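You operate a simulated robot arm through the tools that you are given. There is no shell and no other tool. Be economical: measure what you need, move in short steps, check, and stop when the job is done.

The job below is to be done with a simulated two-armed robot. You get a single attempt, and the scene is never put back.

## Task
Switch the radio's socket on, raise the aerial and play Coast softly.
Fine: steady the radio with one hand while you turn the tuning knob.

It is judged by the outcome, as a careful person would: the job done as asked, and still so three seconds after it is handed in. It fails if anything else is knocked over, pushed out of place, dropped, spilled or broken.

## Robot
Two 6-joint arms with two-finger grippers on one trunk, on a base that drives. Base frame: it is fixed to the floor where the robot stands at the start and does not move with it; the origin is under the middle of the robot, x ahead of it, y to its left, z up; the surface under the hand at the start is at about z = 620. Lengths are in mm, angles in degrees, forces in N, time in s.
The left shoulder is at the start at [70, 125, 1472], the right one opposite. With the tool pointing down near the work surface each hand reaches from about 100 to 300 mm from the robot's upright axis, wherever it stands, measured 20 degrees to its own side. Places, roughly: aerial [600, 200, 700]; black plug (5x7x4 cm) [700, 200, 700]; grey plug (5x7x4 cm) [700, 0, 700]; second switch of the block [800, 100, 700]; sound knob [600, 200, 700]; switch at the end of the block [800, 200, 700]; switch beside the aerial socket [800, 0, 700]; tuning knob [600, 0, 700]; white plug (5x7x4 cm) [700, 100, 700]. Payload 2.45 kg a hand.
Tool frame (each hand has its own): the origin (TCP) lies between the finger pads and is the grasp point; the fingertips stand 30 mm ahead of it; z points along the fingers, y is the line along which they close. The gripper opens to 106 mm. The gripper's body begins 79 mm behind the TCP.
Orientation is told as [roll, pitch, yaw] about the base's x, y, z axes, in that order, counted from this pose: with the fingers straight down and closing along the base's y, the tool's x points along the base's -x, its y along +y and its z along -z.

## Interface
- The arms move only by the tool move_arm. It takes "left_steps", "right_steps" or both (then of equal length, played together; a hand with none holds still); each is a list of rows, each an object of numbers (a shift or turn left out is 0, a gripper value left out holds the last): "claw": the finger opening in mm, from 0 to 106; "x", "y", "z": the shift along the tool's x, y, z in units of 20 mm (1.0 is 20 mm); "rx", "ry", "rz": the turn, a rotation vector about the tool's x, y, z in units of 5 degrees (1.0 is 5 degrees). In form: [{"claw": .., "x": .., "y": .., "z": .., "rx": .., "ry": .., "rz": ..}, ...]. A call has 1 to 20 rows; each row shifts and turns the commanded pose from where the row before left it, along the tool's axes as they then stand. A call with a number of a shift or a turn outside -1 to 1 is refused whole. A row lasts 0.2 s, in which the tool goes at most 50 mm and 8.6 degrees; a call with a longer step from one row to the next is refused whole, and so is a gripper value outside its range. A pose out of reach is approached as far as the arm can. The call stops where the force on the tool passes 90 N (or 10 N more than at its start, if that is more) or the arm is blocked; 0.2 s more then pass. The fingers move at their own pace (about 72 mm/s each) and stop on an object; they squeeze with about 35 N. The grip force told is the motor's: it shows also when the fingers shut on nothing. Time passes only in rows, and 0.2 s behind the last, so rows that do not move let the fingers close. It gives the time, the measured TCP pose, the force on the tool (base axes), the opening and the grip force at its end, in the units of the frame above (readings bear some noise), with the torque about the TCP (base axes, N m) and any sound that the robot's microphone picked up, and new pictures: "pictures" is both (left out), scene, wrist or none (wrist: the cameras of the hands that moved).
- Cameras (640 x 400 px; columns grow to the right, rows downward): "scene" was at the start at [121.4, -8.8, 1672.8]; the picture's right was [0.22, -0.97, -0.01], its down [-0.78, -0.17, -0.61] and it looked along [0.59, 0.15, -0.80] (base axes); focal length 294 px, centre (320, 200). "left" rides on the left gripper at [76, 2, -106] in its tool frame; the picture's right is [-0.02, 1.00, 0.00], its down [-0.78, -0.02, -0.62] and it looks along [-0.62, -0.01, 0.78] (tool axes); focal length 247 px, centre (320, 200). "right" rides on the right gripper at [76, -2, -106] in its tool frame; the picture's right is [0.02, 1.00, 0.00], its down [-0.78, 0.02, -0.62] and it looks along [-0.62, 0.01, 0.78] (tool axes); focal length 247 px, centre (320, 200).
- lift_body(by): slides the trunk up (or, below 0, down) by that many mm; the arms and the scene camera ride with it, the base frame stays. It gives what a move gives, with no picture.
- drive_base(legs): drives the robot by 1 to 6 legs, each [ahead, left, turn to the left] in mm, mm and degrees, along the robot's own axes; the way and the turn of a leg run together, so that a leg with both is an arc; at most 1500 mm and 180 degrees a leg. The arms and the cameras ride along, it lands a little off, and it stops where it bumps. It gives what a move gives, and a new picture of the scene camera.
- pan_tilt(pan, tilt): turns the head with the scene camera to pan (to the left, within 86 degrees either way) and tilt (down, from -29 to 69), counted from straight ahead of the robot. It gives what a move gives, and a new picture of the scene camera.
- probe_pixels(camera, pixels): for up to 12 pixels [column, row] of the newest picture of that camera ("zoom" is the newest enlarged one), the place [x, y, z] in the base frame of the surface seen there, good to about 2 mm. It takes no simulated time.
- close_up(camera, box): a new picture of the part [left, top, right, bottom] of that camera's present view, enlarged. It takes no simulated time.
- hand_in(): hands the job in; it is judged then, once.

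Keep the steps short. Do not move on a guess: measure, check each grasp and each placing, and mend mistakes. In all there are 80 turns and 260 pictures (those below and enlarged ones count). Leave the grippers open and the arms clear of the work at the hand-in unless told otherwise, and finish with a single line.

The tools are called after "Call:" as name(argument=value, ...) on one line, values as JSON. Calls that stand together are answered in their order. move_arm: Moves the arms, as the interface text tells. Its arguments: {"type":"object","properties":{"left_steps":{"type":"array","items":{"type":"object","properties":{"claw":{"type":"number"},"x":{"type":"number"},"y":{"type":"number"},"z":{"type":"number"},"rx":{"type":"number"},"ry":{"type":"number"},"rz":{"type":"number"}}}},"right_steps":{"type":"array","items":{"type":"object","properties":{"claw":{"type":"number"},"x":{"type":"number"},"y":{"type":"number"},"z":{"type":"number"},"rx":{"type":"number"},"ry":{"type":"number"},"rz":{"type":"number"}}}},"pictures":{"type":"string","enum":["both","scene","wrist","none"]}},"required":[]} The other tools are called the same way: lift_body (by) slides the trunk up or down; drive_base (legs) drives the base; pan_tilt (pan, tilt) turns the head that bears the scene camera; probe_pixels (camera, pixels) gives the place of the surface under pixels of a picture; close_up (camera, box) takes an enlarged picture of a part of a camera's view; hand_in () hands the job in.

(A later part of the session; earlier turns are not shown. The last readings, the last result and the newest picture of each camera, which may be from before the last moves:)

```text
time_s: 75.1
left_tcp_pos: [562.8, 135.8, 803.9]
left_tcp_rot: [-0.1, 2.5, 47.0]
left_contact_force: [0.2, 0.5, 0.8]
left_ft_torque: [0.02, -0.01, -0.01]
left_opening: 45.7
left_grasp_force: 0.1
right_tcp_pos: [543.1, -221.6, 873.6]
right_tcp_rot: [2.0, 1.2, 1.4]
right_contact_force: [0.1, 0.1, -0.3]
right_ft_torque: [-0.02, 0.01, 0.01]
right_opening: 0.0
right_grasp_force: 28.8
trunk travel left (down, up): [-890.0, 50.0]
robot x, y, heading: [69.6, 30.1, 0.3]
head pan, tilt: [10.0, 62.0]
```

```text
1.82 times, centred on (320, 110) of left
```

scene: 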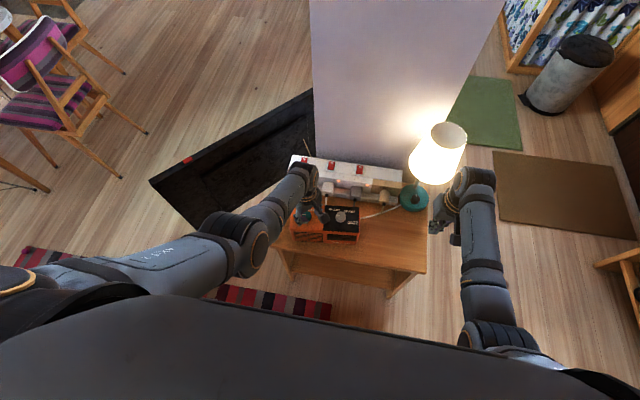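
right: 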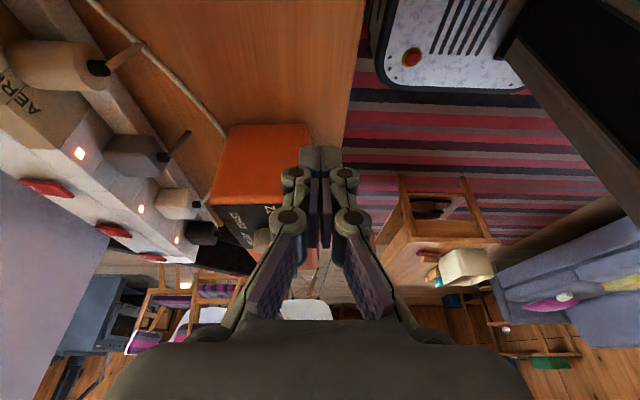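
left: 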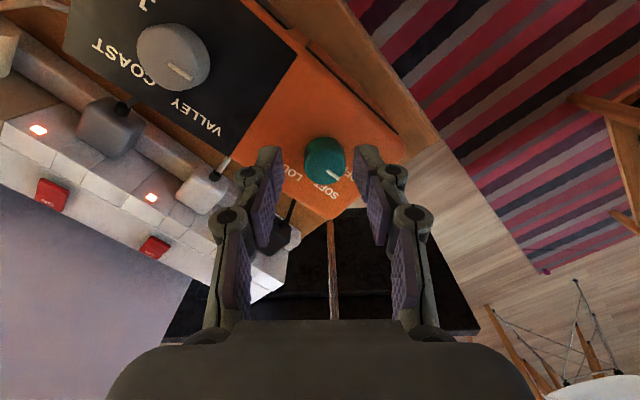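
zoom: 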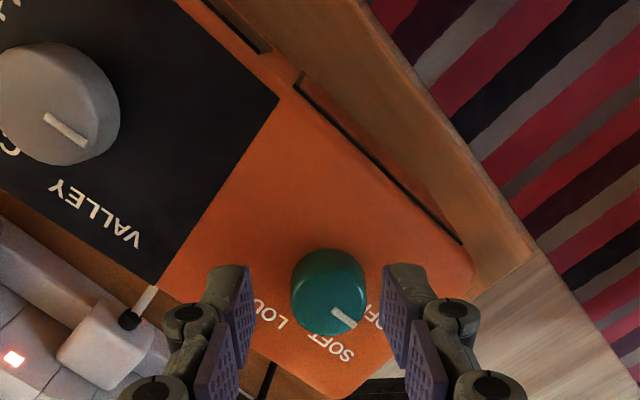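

Call:
probe_pixels(camera="zoom", pixels=[[293, 280], [364, 285], [325, 255], [325, 305], [345, 318], [328, 280], [30, 100], [118, 100], [60, 130], [462, 245], [280, 100], [440, 290]])

```text
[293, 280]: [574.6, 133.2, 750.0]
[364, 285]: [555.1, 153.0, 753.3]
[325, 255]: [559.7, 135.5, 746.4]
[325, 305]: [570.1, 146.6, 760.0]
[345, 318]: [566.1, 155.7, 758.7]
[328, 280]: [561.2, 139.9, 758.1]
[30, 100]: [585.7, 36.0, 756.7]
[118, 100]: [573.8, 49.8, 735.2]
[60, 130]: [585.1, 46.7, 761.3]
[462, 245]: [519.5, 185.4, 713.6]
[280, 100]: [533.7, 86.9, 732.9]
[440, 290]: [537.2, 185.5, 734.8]
```

The radio shifted about 5 mm under that contact. I'll level the tilt properly and measure again before descending.

Call:
move_arm(left_steps=[{"ry": -0.5, "z": -0.5}, {"z": -0.5}, {}], pictures="wrist")

Call:
close_up(camera="left", box=[270, 100, 370, 170])

```text
time_s: 75.9
left_tcp_pos: [563.5, 136.8, 822.8]
left_tcp_rot: [-0.1, 0.0, 47.1]
left_contact_force: [-0.4, 0.3, -0.2]
left_ft_torque: [0.0, 0.0, -0.01]
left_opening: 45.4
left_grasp_force: 0.0
right_tcp_pos: [543.5, -220.9, 872.8]
right_tcp_rot: [1.9, 1.2, 1.5]
right_contact_force: [-0.2, 0.5, -0.3]
right_ft_torque: [0.0, 0.0, -0.01]
right_opening: 0.0
right_grasp_force: 28.3
trunk travel left (down, up): [-890.0, 50.0]
robot x, y, heading: [68.5, 29.7, 0.6]
head pan, tilt: [10.0, 62.0]
```

left: 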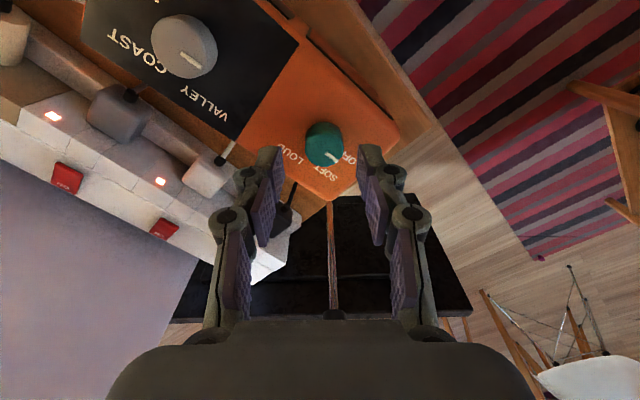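

```text
5.71 times, centred on (320, 135) of left
```

zoom: 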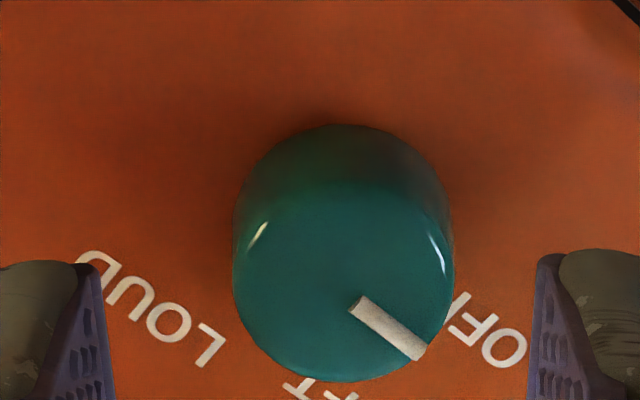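

Call:
probe_pixels(camera="zoom", pixels=[[343, 275], [242, 275], [445, 275], [343, 372], [343, 190], [425, 350], [365, 308], [280, 340], [410, 210]])

```text
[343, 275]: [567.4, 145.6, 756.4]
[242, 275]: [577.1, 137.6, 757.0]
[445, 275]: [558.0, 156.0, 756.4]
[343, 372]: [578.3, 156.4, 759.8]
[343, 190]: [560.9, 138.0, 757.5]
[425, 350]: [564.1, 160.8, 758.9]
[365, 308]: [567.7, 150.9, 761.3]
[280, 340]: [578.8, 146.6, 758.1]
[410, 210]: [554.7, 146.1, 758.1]
```

Knob centre is now (567.2,146.7). Shift over it and go down in two checked stages.

Call:
move_arm(left_steps=[{"x": -0.49, "y": 0.2}, {}, {"z": 0.7}, {"z": 0.7}, {}], pictures="none")

```text
time_s: 77.1
left_tcp_pos: [565.5, 146.0, 795.1]
left_tcp_rot: [-0.1, 0.0, 47.1]
left_contact_force: [-0.1, 0.4, 0.9]
left_ft_torque: [-0.01, 0.0, 0.0]
left_opening: 45.4
left_grasp_force: 0.0
right_tcp_pos: [543.2, -222.4, 874.0]
right_tcp_rot: [2.0, 1.2, 1.5]
right_contact_force: [0.0, -0.3, -0.9]
right_ft_torque: [-0.02, 0.01, 0.01]
right_opening: 0.0
right_grasp_force: 28.9
trunk travel left (down, up): [-890.0, 50.0]
robot x, y, heading: [72.1, 34.1, 0.3]
head pan, tilt: [10.0, 62.0]
```

Call:
move_arm(left_steps=[{"x": -0.08, "y": -0.03}, {"z": 0.5}, {"z": 0.5}, {"z": 0.32}, {}], pictures="wrist")

Call:
close_up(camera="left", box=[220, 100, 420, 230])

```text
time_s: 78.3
left_tcp_pos: [568.4, 146.1, 769.2]
left_tcp_rot: [0.0, -0.1, 47.0]
left_contact_force: [-0.2, -0.1, -0.4]
left_ft_torque: [0.01, 0.0, -0.01]
left_opening: 45.2
left_grasp_force: 0.0
right_tcp_pos: [543.5, -221.3, 874.8]
right_tcp_rot: [2.1, 1.2, 1.5]
right_contact_force: [-0.1, -0.2, 0.2]
right_ft_torque: [-0.04, 0.01, 0.04]
right_opening: 0.1
right_grasp_force: 28.6
trunk travel left (down, up): [-890.0, 50.0]
robot x, y, heading: [65.9, 31.5, 0.4]
head pan, tilt: [10.0, 62.0]
```

left: 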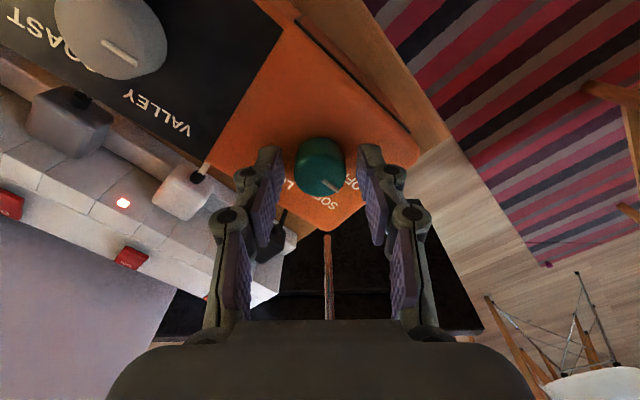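

```text
3.08 times, centred on (320, 165) of left
```

zoom: 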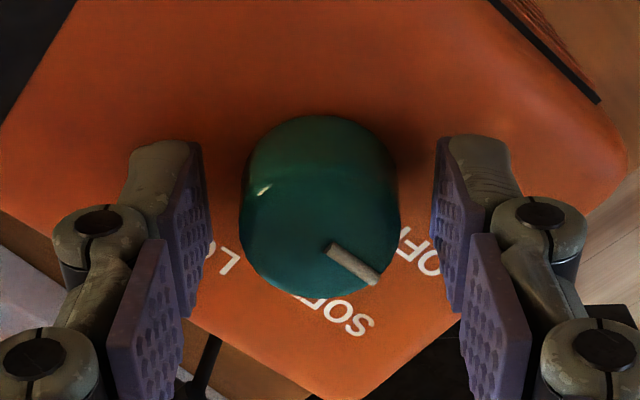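

Well centred. Close on the knob.

Call:
move_arm(left_steps=[{"claw": 0}, {}, {}], pictures="none")

Call:
move_arm(left_steps=[{"rz": 0.7}, {"rz": 0.7}, {"rz": 0.7}, {}], pictures="wrist")

Call:
close_up(camera="left", box=[220, 60, 420, 230])

```text
time_s: 79.1
left_tcp_pos: [568.9, 147.2, 770.6]
left_tcp_rot: [-0.2, -0.1, 47.2]
left_contact_force: [-0.2, -0.1, 1.2]
left_ft_torque: [-0.03, 0.05, 0.01]
left_opening: 30.8
left_grasp_force: 35.5
right_tcp_pos: [541.5, -221.6, 873.3]
right_tcp_rot: [2.1, 1.1, 1.4]
right_contact_force: [-0.8, 0.1, -0.6]
right_ft_torque: [-0.01, -0.01, 0.0]
right_opening: 0.0
right_grasp_force: 28.7
trunk travel left (down, up): [-890.0, 50.0]
robot x, y, heading: [67.8, 30.2, 0.5]
head pan, tilt: [10.0, 62.0]
```

```text
time_s: 80.1
left_tcp_pos: [566.9, 147.5, 769.3]
left_tcp_rot: [-0.1, 0.0, 36.5]
left_contact_force: [1.0, -1.0, 1.9]
left_ft_torque: [-0.22, 0.21, 0.0]
left_opening: 30.8
left_grasp_force: 35.1
right_tcp_pos: [543.5, -222.0, 873.6]
right_tcp_rot: [2.0, 1.1, 1.4]
right_contact_force: [-0.8, 0.0, -0.2]
right_ft_torque: [-0.01, 0.03, -0.02]
right_opening: 0.0
right_grasp_force: 28.9
trunk travel left (down, up): [-890.0, 50.0]
robot x, y, heading: [69.4, 27.1, 0.6]
head pan, tilt: [10.0, 62.0]
```

left: 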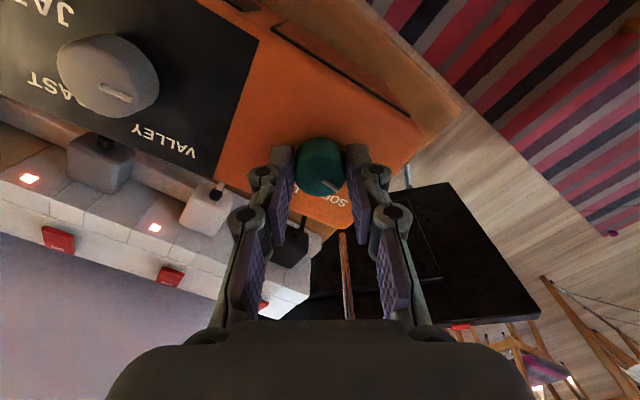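

```text
2.35 times, centred on (320, 145) of left
```

zoom: 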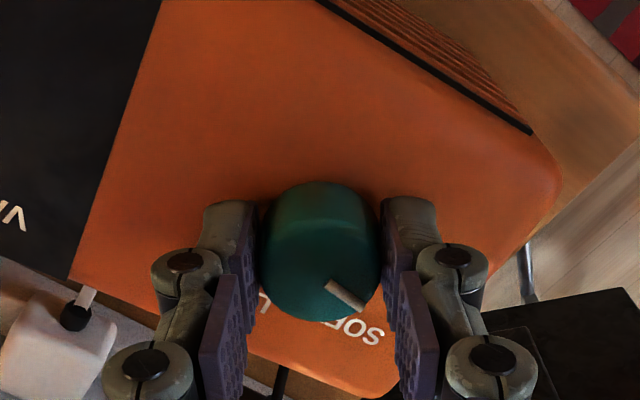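

The knob turns with the fingers and the radio stays. Continue 30°.

Call:
move_arm(left_steps=[{"rz": 0.75}, {"rz": 0.75}, {"rz": 0.75}, {"rz": 0.75}, {"rz": 0.75}, {"rz": 0.75}, {"rz": 0.75}, {"rz": 0.75}, {}], pictures="wrist")

Call:
close_up(camera="left", box=[220, 60, 420, 230])

```text
time_s: 82.1
left_tcp_pos: [567.7, 146.3, 769.7]
left_tcp_rot: [-0.2, -0.2, 6.5]
left_contact_force: [1.3, -1.3, 11.2]
left_ft_torque: [-0.14, 0.49, 0.01]
left_opening: 30.5
left_grasp_force: 34.4
right_tcp_pos: [542.4, -220.6, 874.0]
right_tcp_rot: [2.0, 1.1, 1.4]
right_contact_force: [-0.1, -0.3, 0.1]
right_ft_torque: [-0.02, -0.06, 0.02]
right_opening: 0.1
right_grasp_force: 28.5
trunk travel left (down, up): [-890.0, 50.0]
robot x, y, heading: [68.4, 33.1, 0.4]
head pan, tilt: [10.0, 62.0]
```

left: 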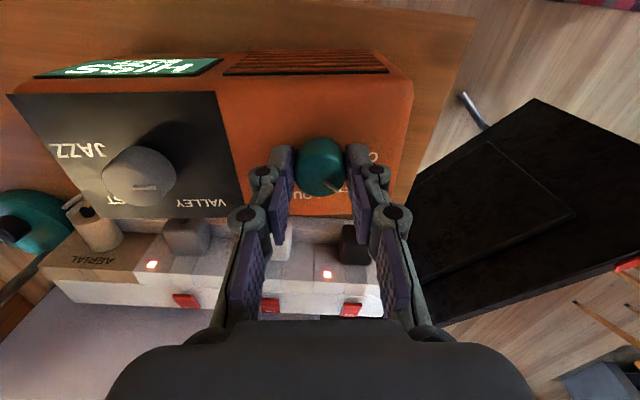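

```text
2.35 times, centred on (320, 145) of left
```

zoom: 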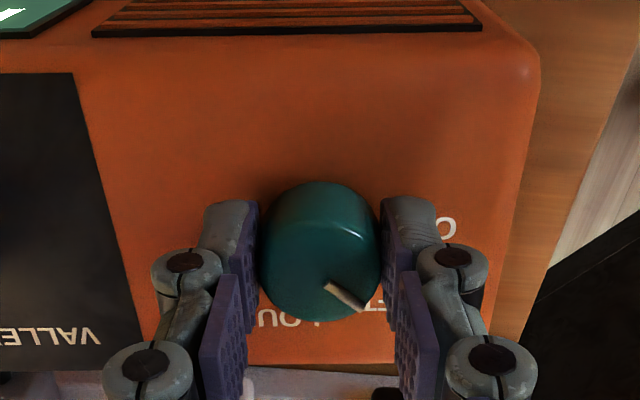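

The radio is on: its display lights up. Read it from the scene camera and the wrist camera.

Call:
close_up(camera="left", box=[20, 40, 240, 100])

Call:
close_up(camera="scene", box=[262, 140, 382, 250])

Call:
probe_pixels(camera="left", pixels=[[400, 100], [250, 100], [230, 85], [340, 210], [230, 205], [100, 205], [30, 100], [370, 155], [400, 85]])

```text
2.91 times, centred on (130, 70) of left
```

zoom: 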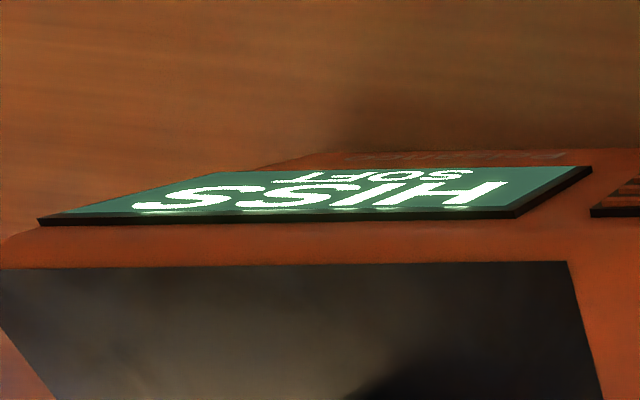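

```text
3.64 times, centred on (322, 195) of scene
```

zoom: 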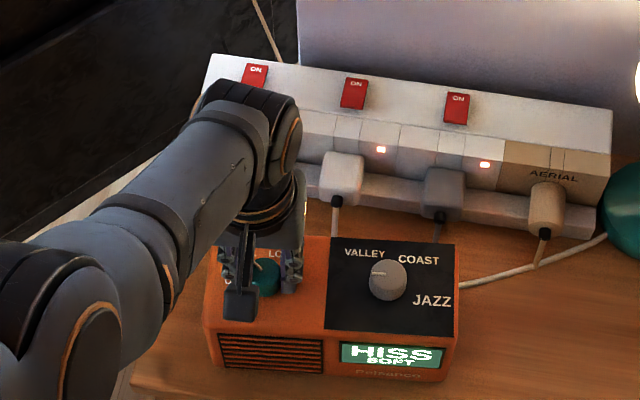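

```text
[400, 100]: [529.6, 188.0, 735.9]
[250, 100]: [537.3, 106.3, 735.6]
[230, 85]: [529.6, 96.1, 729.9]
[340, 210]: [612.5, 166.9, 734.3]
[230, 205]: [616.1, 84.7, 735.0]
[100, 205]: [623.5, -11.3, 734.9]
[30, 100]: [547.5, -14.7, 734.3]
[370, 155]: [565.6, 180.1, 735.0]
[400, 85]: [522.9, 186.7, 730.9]
```

Display reads “HISS / SOFT”: volume set to soft. Release, rise 55 mm, move over the tuning knob (~(581,41)) and turn the hand to −30° yaw.

Call:
move_arm(left_steps=[{"claw": 48}, {}, {"z": -0.9}, {"z": -0.9}, {"z": -0.9}, {"y": -0.9}, {"y": -0.9}, {"y": -0.9}, {"y": -0.9}, {"y": -0.85}, {"y": -0.85}, {"rz": 1}, {"rz": 1}, {"rz": 1}, {"rz": 1}, {"rz": 1}, {"rz": 1}, {"rz": 1}, {}], pictures="both")

Call:
close_up(camera="left", box=[200, 30, 440, 190])

```text
time_s: 86.1
left_tcp_pos: [586.4, 64.4, 817.0]
left_tcp_rot: [1.3, 0.6, -27.4]
left_contact_force: [0.1, 0.3, -0.2]
left_ft_torque: [-0.02, -0.02, 0.0]
left_opening: 48.0
left_grasp_force: 0.1
right_tcp_pos: [543.9, -221.3, 874.2]
right_tcp_rot: [2.0, 1.2, 1.6]
right_contact_force: [-0.4, 0.1, 0.5]
right_ft_torque: [-0.01, 0.03, 0.0]
right_opening: 0.0
right_grasp_force: 28.6
trunk travel left (down, up): [-890.0, 50.0]
robot x, y, heading: [67.8, 30.7, 0.6]
head pan, tilt: [10.0, 62.0]
```

scene: 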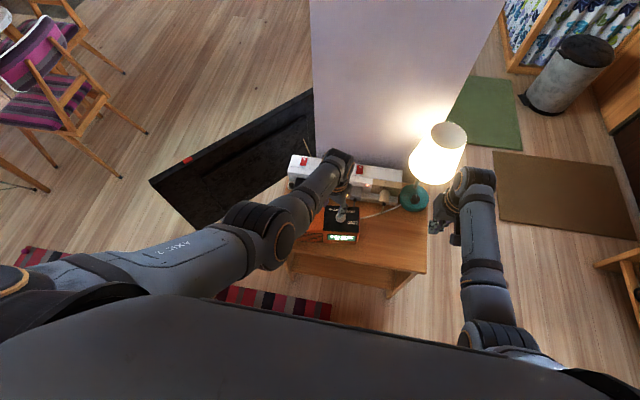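
left: 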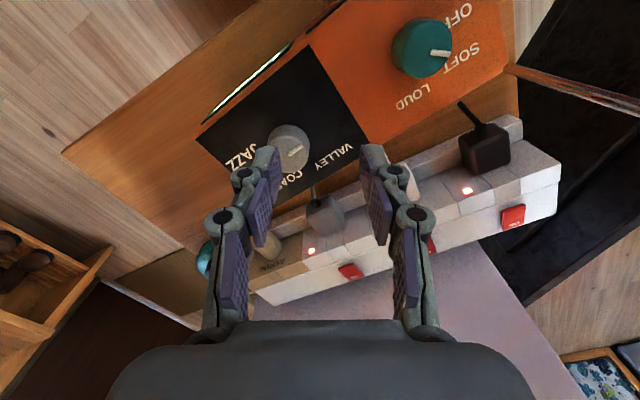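

```text
2.50 times, centred on (320, 110) of left
```

zoom: 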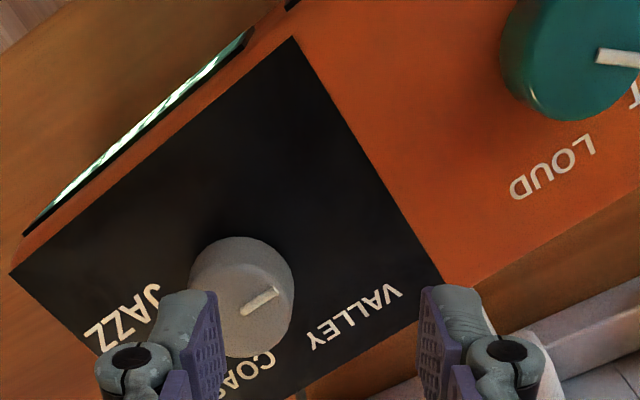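

The left hand ends 23 mm short in y (inward limit). I'll drive 40 mm right so both arms have room; fingertips (z≈787) clear everything on the radio.

Call:
drive_base(legs=[[0, -40, 0]])

Call:
move_arm(right_steps=[{"rz": -1, "rx": 0.4, "z": 0.5}, {"rz": -1, "z": 0.5}, {"rz": -1, "z": 0.5}, {"rz": -1, "z": 0.5}, {"rz": -1}, {"rz": -1}, {"rz": -1}, {"rz": -1}, {"rz": -1}, {"ry": -1}, {"ry": -1}, {"ry": -1}, {"ry": -1}, {"ry": -1}, {"ry": -1}, {}], pictures="both")

```text
time_s: 87.0
left_tcp_pos: [588.9, 28.8, 819.4]
left_tcp_rot: [1.0, 0.2, -27.5]
left_contact_force: [-0.2, -0.1, 0.7]
left_ft_torque: [-0.06, -0.02, 0.03]
left_opening: 47.8
left_grasp_force: 0.1
right_tcp_pos: [543.8, -255.7, 876.5]
right_tcp_rot: [1.7, 1.1, 1.6]
right_contact_force: [0.4, 1.1, -0.8]
right_ft_torque: [-0.04, 0.03, 0.01]
right_opening: 0.0
right_grasp_force: 28.8
trunk travel left (down, up): [-890.0, 50.0]
robot x, y, heading: [73.0, -10.2, 0.4]
head pan, tilt: [10.0, 62.0]
```

scene: 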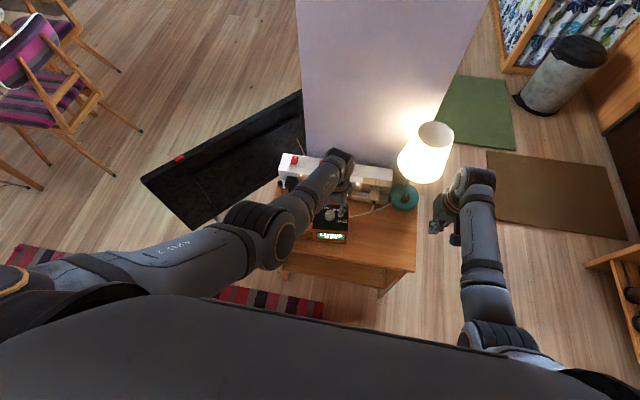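

```text
time_s: 90.4
left_tcp_pos: [588.4, 36.4, 816.1]
left_tcp_rot: [0.6, 0.0, -27.5]
left_contact_force: [-0.3, -0.2, -0.6]
left_ft_torque: [0.03, -0.01, 0.01]
left_opening: 48.0
left_grasp_force: 0.0
right_tcp_pos: [543.7, -248.9, 835.8]
right_tcp_rot: [0.2, -28.8, 46.2]
right_contact_force: [-0.3, 0.2, -0.4]
right_ft_torque: [0.0, 0.0, -0.02]
right_opening: 0.0
right_grasp_force: 28.8
trunk travel left (down, up): [-890.0, 50.0]
robot x, y, heading: [68.2, -9.1, 0.6]
head pan, tilt: [10.0, 62.0]
```

scene: 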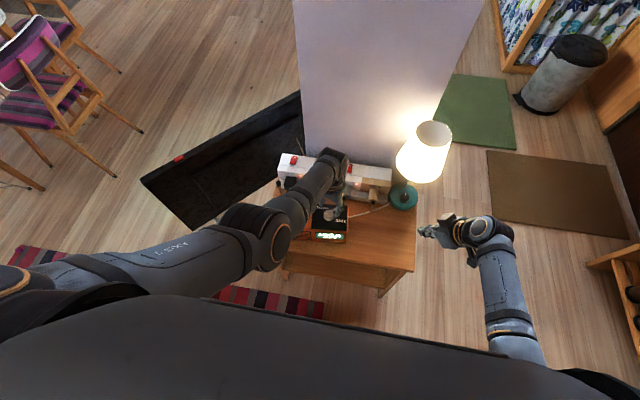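
right: 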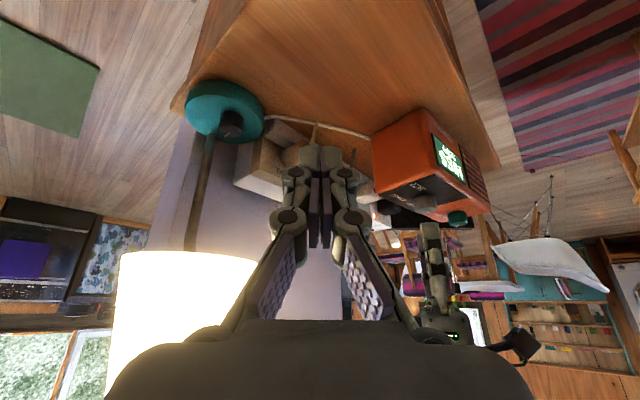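

Right hand posture is good now. Bring it over the radio's right front top, stopping ~40 mm above.

Call:
move_arm(right_steps=[{"x": -0.6, "y": 0.75, "z": 0.54}, {"x": -0.6, "y": 0.75, "z": 0.54}, {"x": -0.6, "y": 0.75, "z": 0.54}, {"x": -0.6, "y": 0.75, "z": 0.54}, {"x": -0.6, "y": 0.75, "z": 0.54}, {"x": -0.6, "y": 0.75, "z": 0.54}, {"x": -0.6, "y": 0.75, "z": 0.54}, {"x": -0.6, "y": 0.75, "z": 0.54}, {"x": -0.6, "y": 0.75, "z": 0.54}, {"x": -0.6, "y": 0.75, "z": 0.54}, {}], pictures="both")

```text
time_s: 93.0
left_tcp_pos: [589.6, 47.0, 813.4]
left_tcp_rot: [-0.1, -0.6, -27.4]
left_contact_force: [-0.2, -0.8, 0.1]
left_ft_torque: [-0.01, 0.02, 0.02]
left_opening: 48.0
left_grasp_force: 0.1
right_tcp_pos: [532.7, -88.2, 775.3]
right_tcp_rot: [-4.3, -23.1, 48.1]
right_contact_force: [-1.2, 0.0, 0.0]
right_ft_torque: [-0.03, -0.01, 0.02]
right_opening: 0.0
right_grasp_force: 28.3
trunk travel left (down, up): [-890.0, 50.0]
robot x, y, heading: [67.7, -6.6, 0.6]
head pan, tilt: [10.0, 62.0]
stopped in row 11 (right hand): the arm was blocked; the commanded pose is now the measured one
```

scene: 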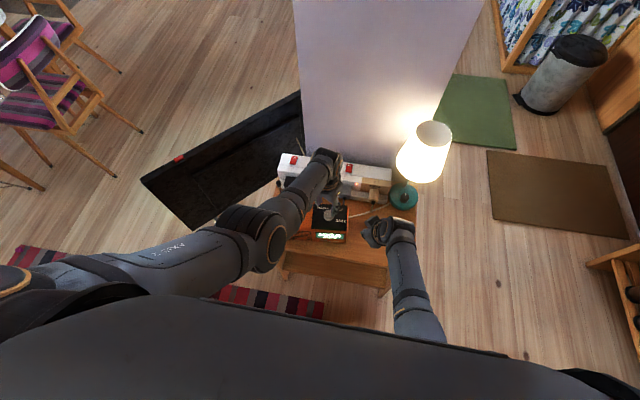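
right: 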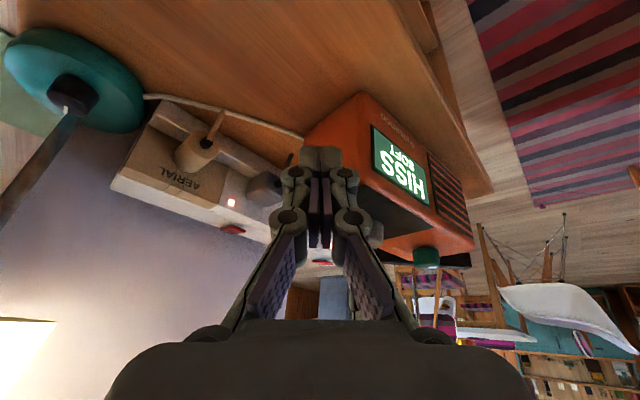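

Jammed again from folding (the leaning-back posture is too close to the body). New posture for the right: hand turned 90°, leaning out to the right, arm more stretched. First retreat the right hand and raise the left.

Call:
move_arm(right_steps=[{"x": 0.26, "y": -0.84, "z": -0.76}, {"x": 0.26, "y": -0.84, "z": -0.76}, {"x": 0.26, "y": -0.84, "z": -0.76}, {"x": 0.26, "y": -0.84, "z": -0.76}, {"x": 0.26, "y": -0.84, "z": -0.76}, {"x": 0.26, "y": -0.84, "z": -0.76}, {"x": 0.26, "y": -0.84, "z": -0.76}, {"ry": 0.9, "rx": -0.4}, {"ry": 0.9, "rx": -0.4}, {"ry": 0.9}, {"ry": 0.9}, {"ry": 0.9}, {}], left_steps=[{}, {}, {"z": -0.5}, {"z": -0.5}, {"z": -0.5}, {"z": -0.5}, {"z": -0.5}, {"z": -0.5}, {}, {}, {}, {}, {}], pictures="none")

```text
time_s: 96.0
left_tcp_pos: [612.0, 91.7, 881.6]
left_tcp_rot: [2.3, -1.7, -26.2]
left_contact_force: [0.6, 1.1, -0.1]
left_ft_torque: [0.02, -0.03, -0.02]
left_opening: 48.0
left_grasp_force: 0.0
right_tcp_pos: [564.3, -190.3, 869.8]
right_tcp_rot: [0.3, -1.2, 47.8]
right_contact_force: [-0.2, 0.5, -0.3]
right_ft_torque: [0.0, 0.02, 0.05]
right_opening: 0.1
right_grasp_force: 28.6
trunk travel left (down, up): [-890.0, 50.0]
robot x, y, heading: [69.2, -6.2, 0.5]
head pan, tilt: [10.0, 62.0]
stopped in row 13 (left hand): the arm was blocked; the commanded pose is now the measured one
```

Now lower the trunk 60 mm (right to z≈810, left to ≈820, both clear), then finish turning the right hand to 90° and lean it 25°.

Call:
lift_body(by=-60)

Call:
move_arm(right_steps=[{"rz": -0.93, "y": 0.2}, {"rz": -0.93, "y": 0.2}, {"rz": -0.93}, {"rz": -0.93}, {"rz": -0.93}, {"rz": -0.93}, {"rz": -0.93}, {"rz": -0.93}, {"rz": -0.93}, {"ry": -1}, {"ry": -1}, {"ry": -1}, {"ry": -1}, {"ry": -0.8}, {}], pictures="both")

```text
time_s: 97.0
left_tcp_pos: [612.1, 90.3, 821.7]
left_tcp_rot: [2.4, -1.5, -26.5]
left_contact_force: [-0.4, 0.0, 0.5]
left_ft_torque: [0.04, -0.02, 0.04]
left_opening: 47.9
left_grasp_force: 0.0
right_tcp_pos: [564.3, -193.3, 810.4]
right_tcp_rot: [0.4, -1.4, 47.8]
right_contact_force: [-0.4, -0.3, -0.3]
right_ft_torque: [0.05, -0.03, -0.01]
right_opening: 0.3
right_grasp_force: 28.4
trunk travel left (down, up): [-830.0, 110.0]
robot x, y, heading: [67.2, -8.0, 0.4]
head pan, tilt: [10.0, 62.0]
```

```text
time_s: 100.2
left_tcp_pos: [612.2, 90.5, 822.9]
left_tcp_rot: [2.4, -1.7, -26.5]
left_contact_force: [-0.3, 0.2, 0.3]
left_ft_torque: [0.0, 0.02, -0.01]
left_opening: 48.0
left_grasp_force: 0.1
right_tcp_pos: [559.5, -188.5, 809.7]
right_tcp_rot: [-0.7, -25.3, 89.9]
right_contact_force: [0.0, -0.3, -0.1]
right_ft_torque: [0.03, -0.02, -0.01]
right_opening: 0.0
right_grasp_force: 28.7
trunk travel left (down, up): [-830.0, 110.0]
robot x, y, heading: [68.2, -5.8, 0.6]
head pan, tilt: [10.0, 62.0]
```

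scene: 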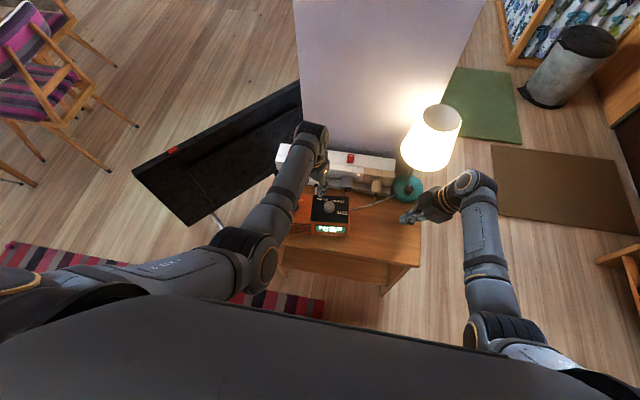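
right: 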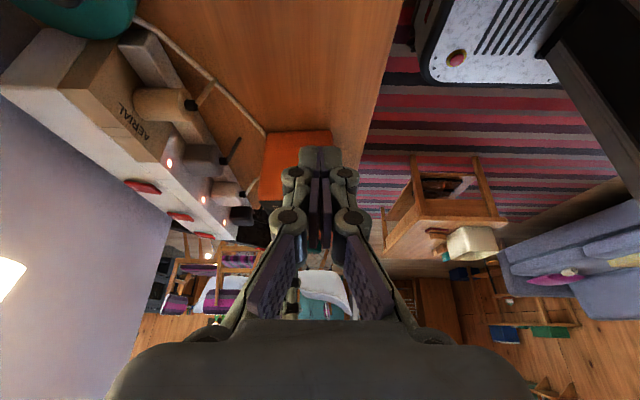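

Right arm is unjammed. Before approaching, measure the radio's right part and the tuning knob from the scene view.

Call:
close_up(camera="scene", box=[280, 180, 380, 250])

Call:
probe_pixels(camera="scene", pixels=[[330, 206], [324, 207], [336, 207], [330, 200], [330, 212], [348, 200], [346, 221], [342, 222], [344, 211], [313, 198], [311, 220], [348, 210]])

```text
5.71 times, centred on (330, 215) of scene
```

zoom: 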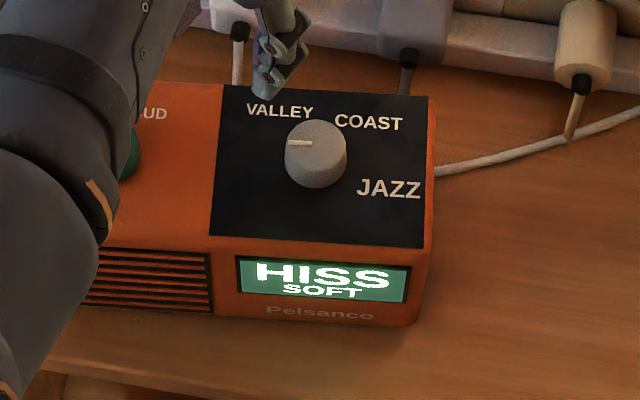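

```text
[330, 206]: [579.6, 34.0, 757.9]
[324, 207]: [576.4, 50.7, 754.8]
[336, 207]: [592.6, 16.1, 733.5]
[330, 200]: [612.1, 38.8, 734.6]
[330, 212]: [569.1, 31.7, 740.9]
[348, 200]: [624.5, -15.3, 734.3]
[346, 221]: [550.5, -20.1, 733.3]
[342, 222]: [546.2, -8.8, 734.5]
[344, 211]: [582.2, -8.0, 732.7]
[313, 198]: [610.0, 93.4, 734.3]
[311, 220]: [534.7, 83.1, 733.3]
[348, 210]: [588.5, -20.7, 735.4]
```

Approach the free spot at (550,−3) on the radio's right top, stopping 20 mm above.

Call:
move_arm(right_steps=[{"x": -0.9, "z": 0.6, "y": 0.24}, {"x": -0.9, "z": 0.6, "y": 0.23}, {"x": -0.9, "z": 0.6}, {"x": -0.9, "z": 0.6}, {"x": -0.9, "z": 0.6}, {"x": -0.9, "z": 0.6}, {"x": -0.9, "z": 0.6}, {"x": -0.9, "z": 0.6}, {}], pictures="both")

```text
time_s: 102.4
left_tcp_pos: [612.1, 102.5, 819.0]
left_tcp_rot: [1.6, -2.0, -26.4]
left_contact_force: [-0.9, -0.4, -0.6]
left_ft_torque: [0.01, 0.03, -0.01]
left_opening: 47.9
left_grasp_force: 0.0
right_tcp_pos: [542.8, -68.2, 758.3]
right_tcp_rot: [0.2, -19.1, 88.2]
right_contact_force: [0.5, 0.4, -0.2]
right_ft_torque: [0.01, 0.0, 0.03]
right_opening: 0.0
right_grasp_force: 28.4
trunk travel left (down, up): [-830.0, 110.0]
robot x, y, heading: [69.6, -11.6, 0.5]
head pan, tilt: [10.0, 62.0]
stopped in row 9 (right hand): the arm was blocked; the commanded pose is now the measured one
```

scene: 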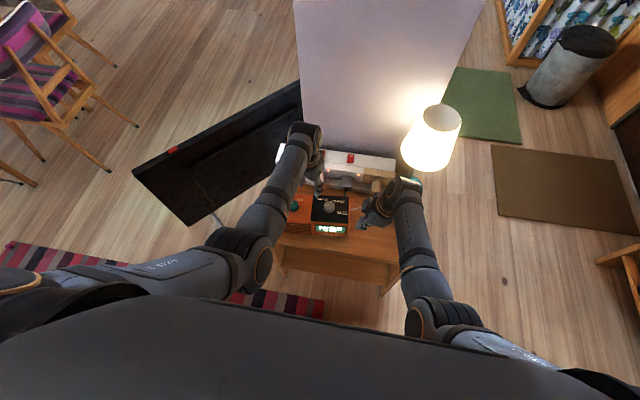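
right: 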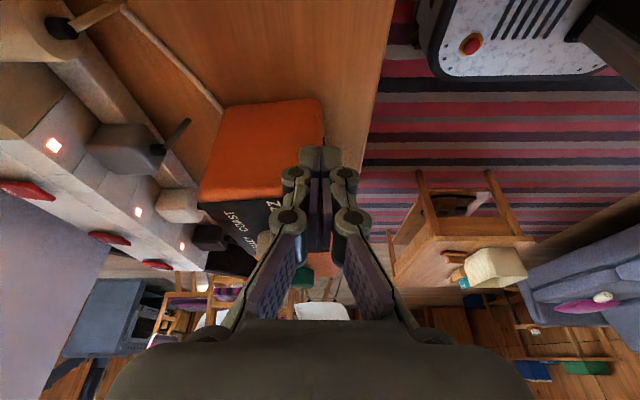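

Same inward limit. Better swap: the left hand steadies the radio at its left end and the right hand turns the tuning knob, with the robot further left. First retract the right hand to the side and straighten it.

Call:
move_arm(right_steps=[{"x": 0.8, "z": -0.8}, {"x": 0.8, "z": -0.8}, {"x": 0.8, "z": -0.7}, {"x": 0.8, "z": -0.6}, {"x": 0.8, "z": -0.5}, {"x": 0.8, "z": -0.4}, {"ry": 1}, {"ry": 1}, {"ry": 1}, {"ry": 0.8}, {"rz": 1}, {"rz": 1}, {"rz": 1}, {"rz": 0.6}, {}], pictures="none")

Call:
drive_base(legs=[[-100, 0, 0], [0, 130, 0]])

```text
time_s: 105.6
left_tcp_pos: [611.4, 101.8, 820.6]
left_tcp_rot: [1.8, -2.0, -26.6]
left_contact_force: [0.2, -0.2, 0.1]
left_ft_torque: [-0.02, 0.02, -0.01]
left_opening: 48.1
left_grasp_force: 0.0
right_tcp_pos: [543.0, -166.7, 804.4]
right_tcp_rot: [0.5, -1.6, 70.6]
right_contact_force: [-0.1, 0.3, 0.3]
right_ft_torque: [-0.01, 0.01, 0.01]
right_opening: 0.0
right_grasp_force: 29.0
trunk travel left (down, up): [-830.0, 110.0]
robot x, y, heading: [69.1, -2.7, 0.3]
head pan, tilt: [10.0, 62.0]
```

```text
time_s: 107.6
left_tcp_pos: [509.5, 231.3, 820.8]
left_tcp_rot: [1.7, -1.9, -26.4]
left_contact_force: [0.9, 0.4, -0.2]
left_ft_torque: [0.01, -0.02, 0.01]
left_opening: 48.3
left_grasp_force: 0.2
right_tcp_pos: [441.9, -38.6, 803.8]
right_tcp_rot: [0.5, -1.5, 70.6]
right_contact_force: [-1.2, -0.5, 0.3]
right_ft_torque: [0.03, -0.03, 0.0]
right_opening: 0.0
right_grasp_force: 29.1
trunk travel left (down, up): [-830.0, 110.0]
robot x, y, heading: [-31.8, 120.2, 0.6]
head pan, tilt: [10.0, 62.0]
```

scene: 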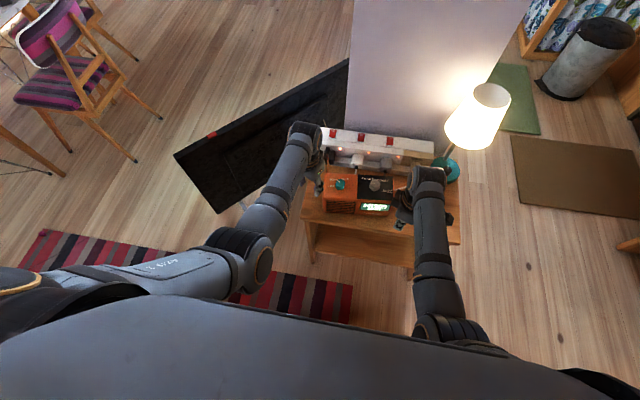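

Now place the left hand (closed, un-yawed) in front of the radio's left end line, and the right hand (open 50) in line with the tuning knob, both still in front and above; then drive forward 100.

Call:
move_arm(left_steps=[{"x": 0.4, "y": -0.68, "z": 0.2, "claw": 0}, {"x": 0.4, "y": -0.68, "z": 0.2}, {"x": 0.4, "y": -0.68, "z": 0.2}, {"x": 0.4, "y": -0.68, "z": 0.2}, {"x": 0.4, "y": -0.68, "z": 0.2}, {"rz": -0.9, "rx": 0.35, "ry": 0.38}, {"rz": -0.9}, {"rz": -0.9}, {"rz": -0.9}, {"rz": -0.9}, {"rz": -0.8}, {}], right_steps=[{"x": -0.5, "y": -0.1, "z": -0.13, "claw": 50}, {"x": -0.5, "y": -0.1, "z": -0.13}, {"x": -0.5, "y": -0.1, "z": -0.13}, {"x": -0.5, "y": -0.1, "z": -0.13}, {"x": -0.5, "y": -0.1, "z": -0.13}, {"x": -0.5, "y": -0.1, "z": -0.13}, {"x": -0.6}, {"x": -0.6}, {}, {}, {}, {}], pictures="scene")

```text
time_s: 110.4
left_tcp_pos: [440.1, 263.7, 780.5]
left_tcp_rot: [2.5, 0.4, 1.2]
left_contact_force: [0.1, 0.3, 0.1]
left_ft_torque: [-0.01, 0.0, 0.01]
left_opening: 0.0
left_grasp_force: 28.5
right_tcp_pos: [487.3, -23.0, 809.4]
right_tcp_rot: [-2.7, 6.3, 67.8]
right_contact_force: [0.2, 0.5, -0.2]
right_ft_torque: [-0.02, -0.01, -0.03]
right_opening: 50.1
right_grasp_force: 0.0
trunk travel left (down, up): [-830.0, 110.0]
robot x, y, heading: [-32.9, 120.7, 0.7]
head pan, tilt: [10.0, 62.0]
stopped in row 12 (left hand): the arm was blocked; the commanded pose is now the measured one
```

scene: 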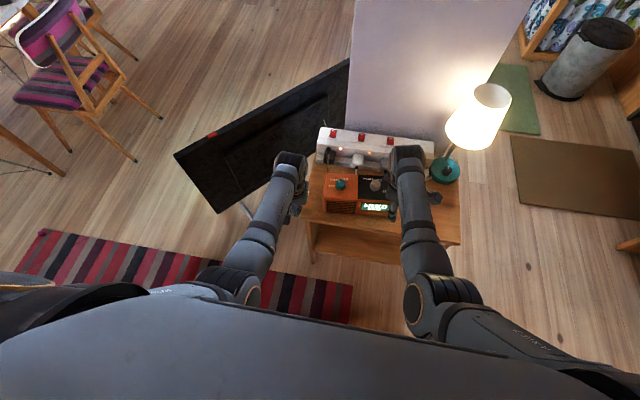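

The two wrists need ~250 mm between them, so the steadying hand must lean outwards. Drive 60 mm further left, lean the left hand 25° outward toward the radio's left end, and straighten the right hand.

Call:
drive_base(legs=[[0, 60, 0]])

Call:
move_arm(left_steps=[{"rx": 0.9}, {"rx": 0.9}, {"rx": 0.9}, {"rx": 0.9}, {"rx": 0.95}, {"rx": 0.95}, {"y": -0.93, "z": 0.275}, {"y": -0.93, "z": 0.275}, {"y": -0.93, "z": 0.275}, {"y": -0.93, "z": 0.275}, {"y": -0.93, "z": 0.275}, {"y": -0.93, "z": 0.275}, {"y": -0.93, "z": 0.275}, {}], right_steps=[{"rx": -0.5, "ry": -0.6}, {"ry": -0.65}, {}, {}, {}, {}, {}, {}, {}, {}, {}, {}, {}, {}], pictures="both")

```text
time_s: 111.4
left_tcp_pos: [438.9, 320.1, 782.0]
left_tcp_rot: [2.8, 0.4, 1.2]
left_contact_force: [-0.3, -0.8, 0.9]
left_ft_torque: [0.05, 0.02, -0.03]
left_opening: 0.1
left_grasp_force: 29.0
right_tcp_pos: [487.1, 51.8, 814.9]
right_tcp_rot: [-2.5, 4.5, 68.4]
right_contact_force: [-0.5, -1.0, 0.0]
right_ft_torque: [0.03, -0.01, 0.02]
right_opening: 49.9
right_grasp_force: 0.0
trunk travel left (down, up): [-830.0, 110.0]
robot x, y, heading: [-32.0, 183.7, 0.5]
head pan, tilt: [10.0, 62.0]
```

scene: 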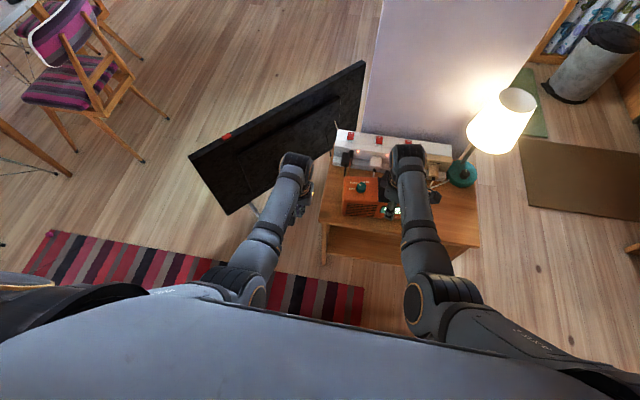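

```text
time_s: 114.4
left_tcp_pos: [444.7, 194.4, 790.3]
left_tcp_rot: [-22.9, 0.9, 1.4]
left_contact_force: [0.9, -2.9, -1.5]
left_ft_torque: [0.22, 0.06, -0.06]
left_opening: 0.1
left_grasp_force: 28.8
right_tcp_pos: [494.6, 35.0, 812.5]
right_tcp_rot: [-0.1, -1.4, 68.1]
right_contact_force: [-0.8, -0.9, -0.4]
right_ft_torque: [0.16, -0.07, -0.04]
right_opening: 49.9
right_grasp_force: 0.0
trunk travel left (down, up): [-830.0, 110.0]
robot x, y, heading: [-29.8, 165.5, 0.1]
head pan, tilt: [10.0, 62.0]
```

scene: 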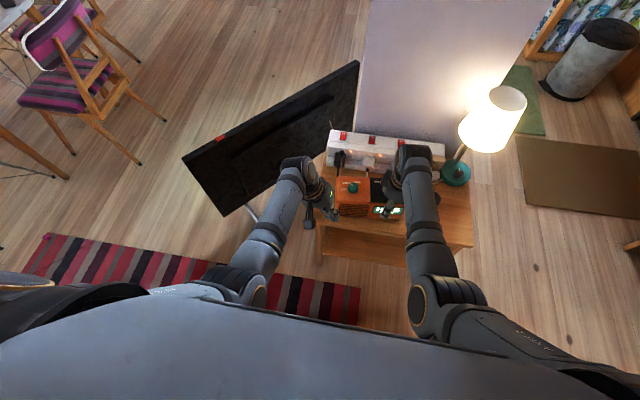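
right: 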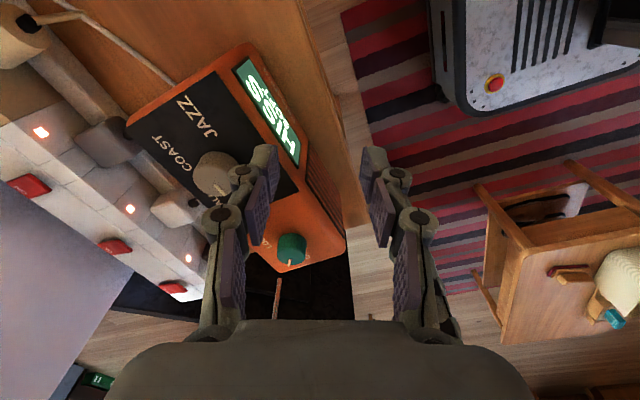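
left: 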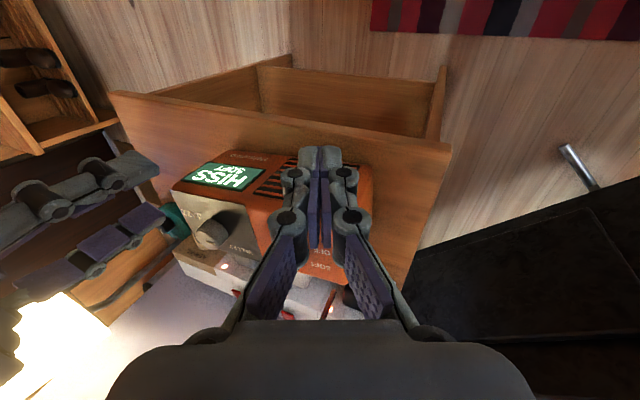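

Both hands are lined up. Drive forward 90 mm: left tip to (~535,182,763), clear of the sound knob and aerial; right to (~585,35) above the tuning knob.

Call:
drive_base(legs=[[90, 0, 0]])

Call:
close_up(camera="right", box=[160, 30, 480, 230])

Call:
close_up(camera="left", box=[100, 50, 480, 290])

```text
time_s: 115.5
left_tcp_pos: [524.4, 231.3, 785.0]
left_tcp_rot: [-21.4, 0.7, 1.9]
left_contact_force: [-1.0, -0.1, 0.5]
left_ft_torque: [-0.01, -0.05, -0.01]
left_opening: 0.0
left_grasp_force: 28.8
right_tcp_pos: [572.6, 54.9, 814.7]
right_tcp_rot: [-0.2, -1.6, 68.3]
right_contact_force: [-0.1, -0.5, 0.6]
right_ft_torque: [0.03, -0.06, 0.01]
right_opening: 49.8
right_grasp_force: 0.2
trunk travel left (down, up): [-830.0, 110.0]
robot x, y, heading: [53.7, 182.5, 0.2]
head pan, tilt: [10.0, 62.0]
```

scene: 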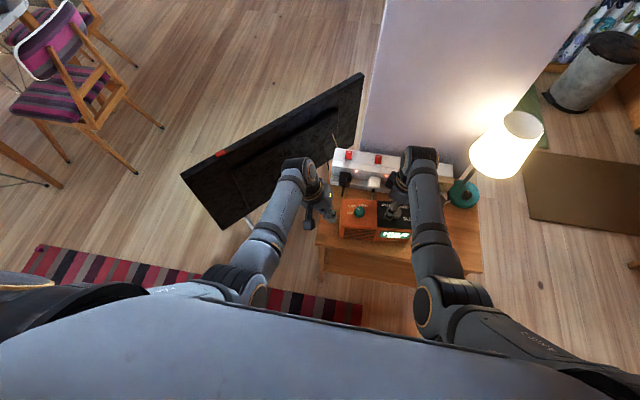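

```text
2.00 times, centred on (320, 130) of right
```

zoom: 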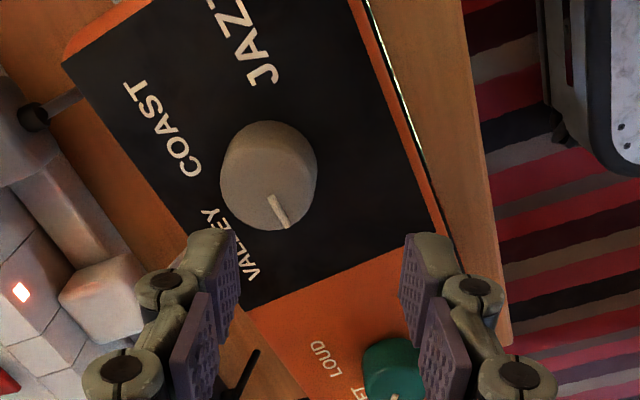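

```text
1.67 times, centred on (290, 170) of left
```

zoom: 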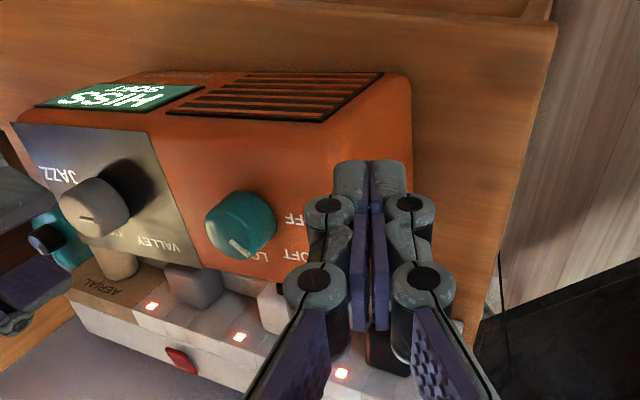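

Measure the tuning knob in the right camera, and lean the left hand to 35° while bringing it over the radio's left front top.

Call:
probe_pixels(camera="right", pixels=[[273, 118], [315, 116], [294, 96], [294, 140], [294, 118], [279, 103], [309, 132], [303, 142], [296, 130]])

Call:
move_arm(left_steps=[{"rx": 0.9}, {"rx": 0.9}, {"rx": 0.9}, {"x": -0.34, "y": -0.5, "z": 0.2}, {"x": -0.34, "y": -0.6, "z": 0.3}, {"y": -0.6, "z": 0.3}, {}], pictures="both")

Call:
close_up(camera="left", box=[140, 50, 460, 250])

```text
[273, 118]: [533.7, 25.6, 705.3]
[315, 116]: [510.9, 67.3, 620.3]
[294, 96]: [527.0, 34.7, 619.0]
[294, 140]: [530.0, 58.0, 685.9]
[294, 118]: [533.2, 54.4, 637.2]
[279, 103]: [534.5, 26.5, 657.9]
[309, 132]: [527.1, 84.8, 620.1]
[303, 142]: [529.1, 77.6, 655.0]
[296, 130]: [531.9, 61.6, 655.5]
```

```text
time_s: 117.1
left_tcp_pos: [540.8, 196.1, 786.9]
left_tcp_rot: [-34.9, 0.8, 2.0]
left_contact_force: [0.5, -0.6, 0.0]
left_ft_torque: [-0.02, -0.02, 0.0]
left_opening: 0.0
left_grasp_force: 28.4
right_tcp_pos: [575.8, 54.7, 808.2]
right_tcp_rot: [0.1, -1.4, 68.2]
right_contact_force: [-0.1, 0.5, 1.1]
right_ft_torque: [0.01, -0.03, -0.01]
right_opening: 50.0
right_grasp_force: 0.1
trunk travel left (down, up): [-830.0, 110.0]
robot x, y, heading: [53.4, 187.9, 0.3]
head pan, tilt: [10.0, 62.0]
```

scene: 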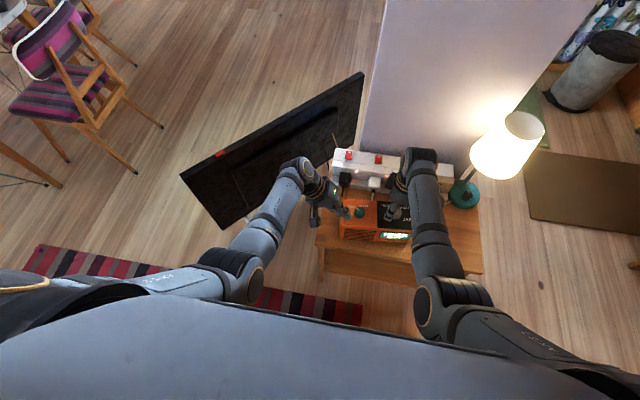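
left: 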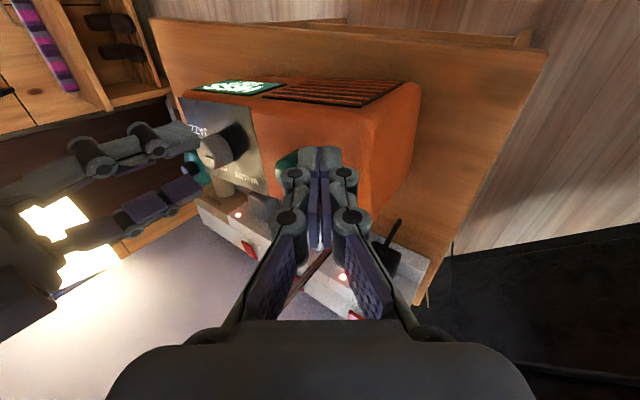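

```text
2.00 times, centred on (300, 150) of left
```

zoom: 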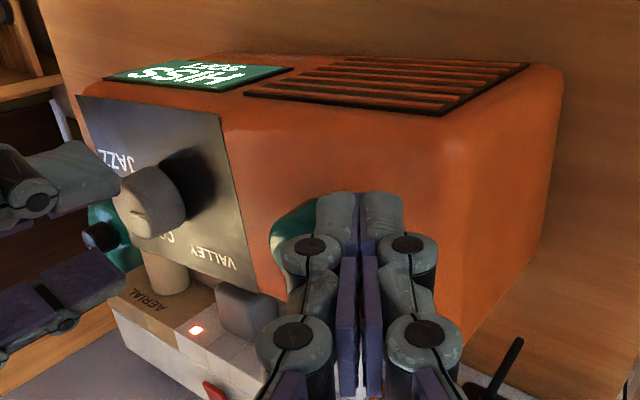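

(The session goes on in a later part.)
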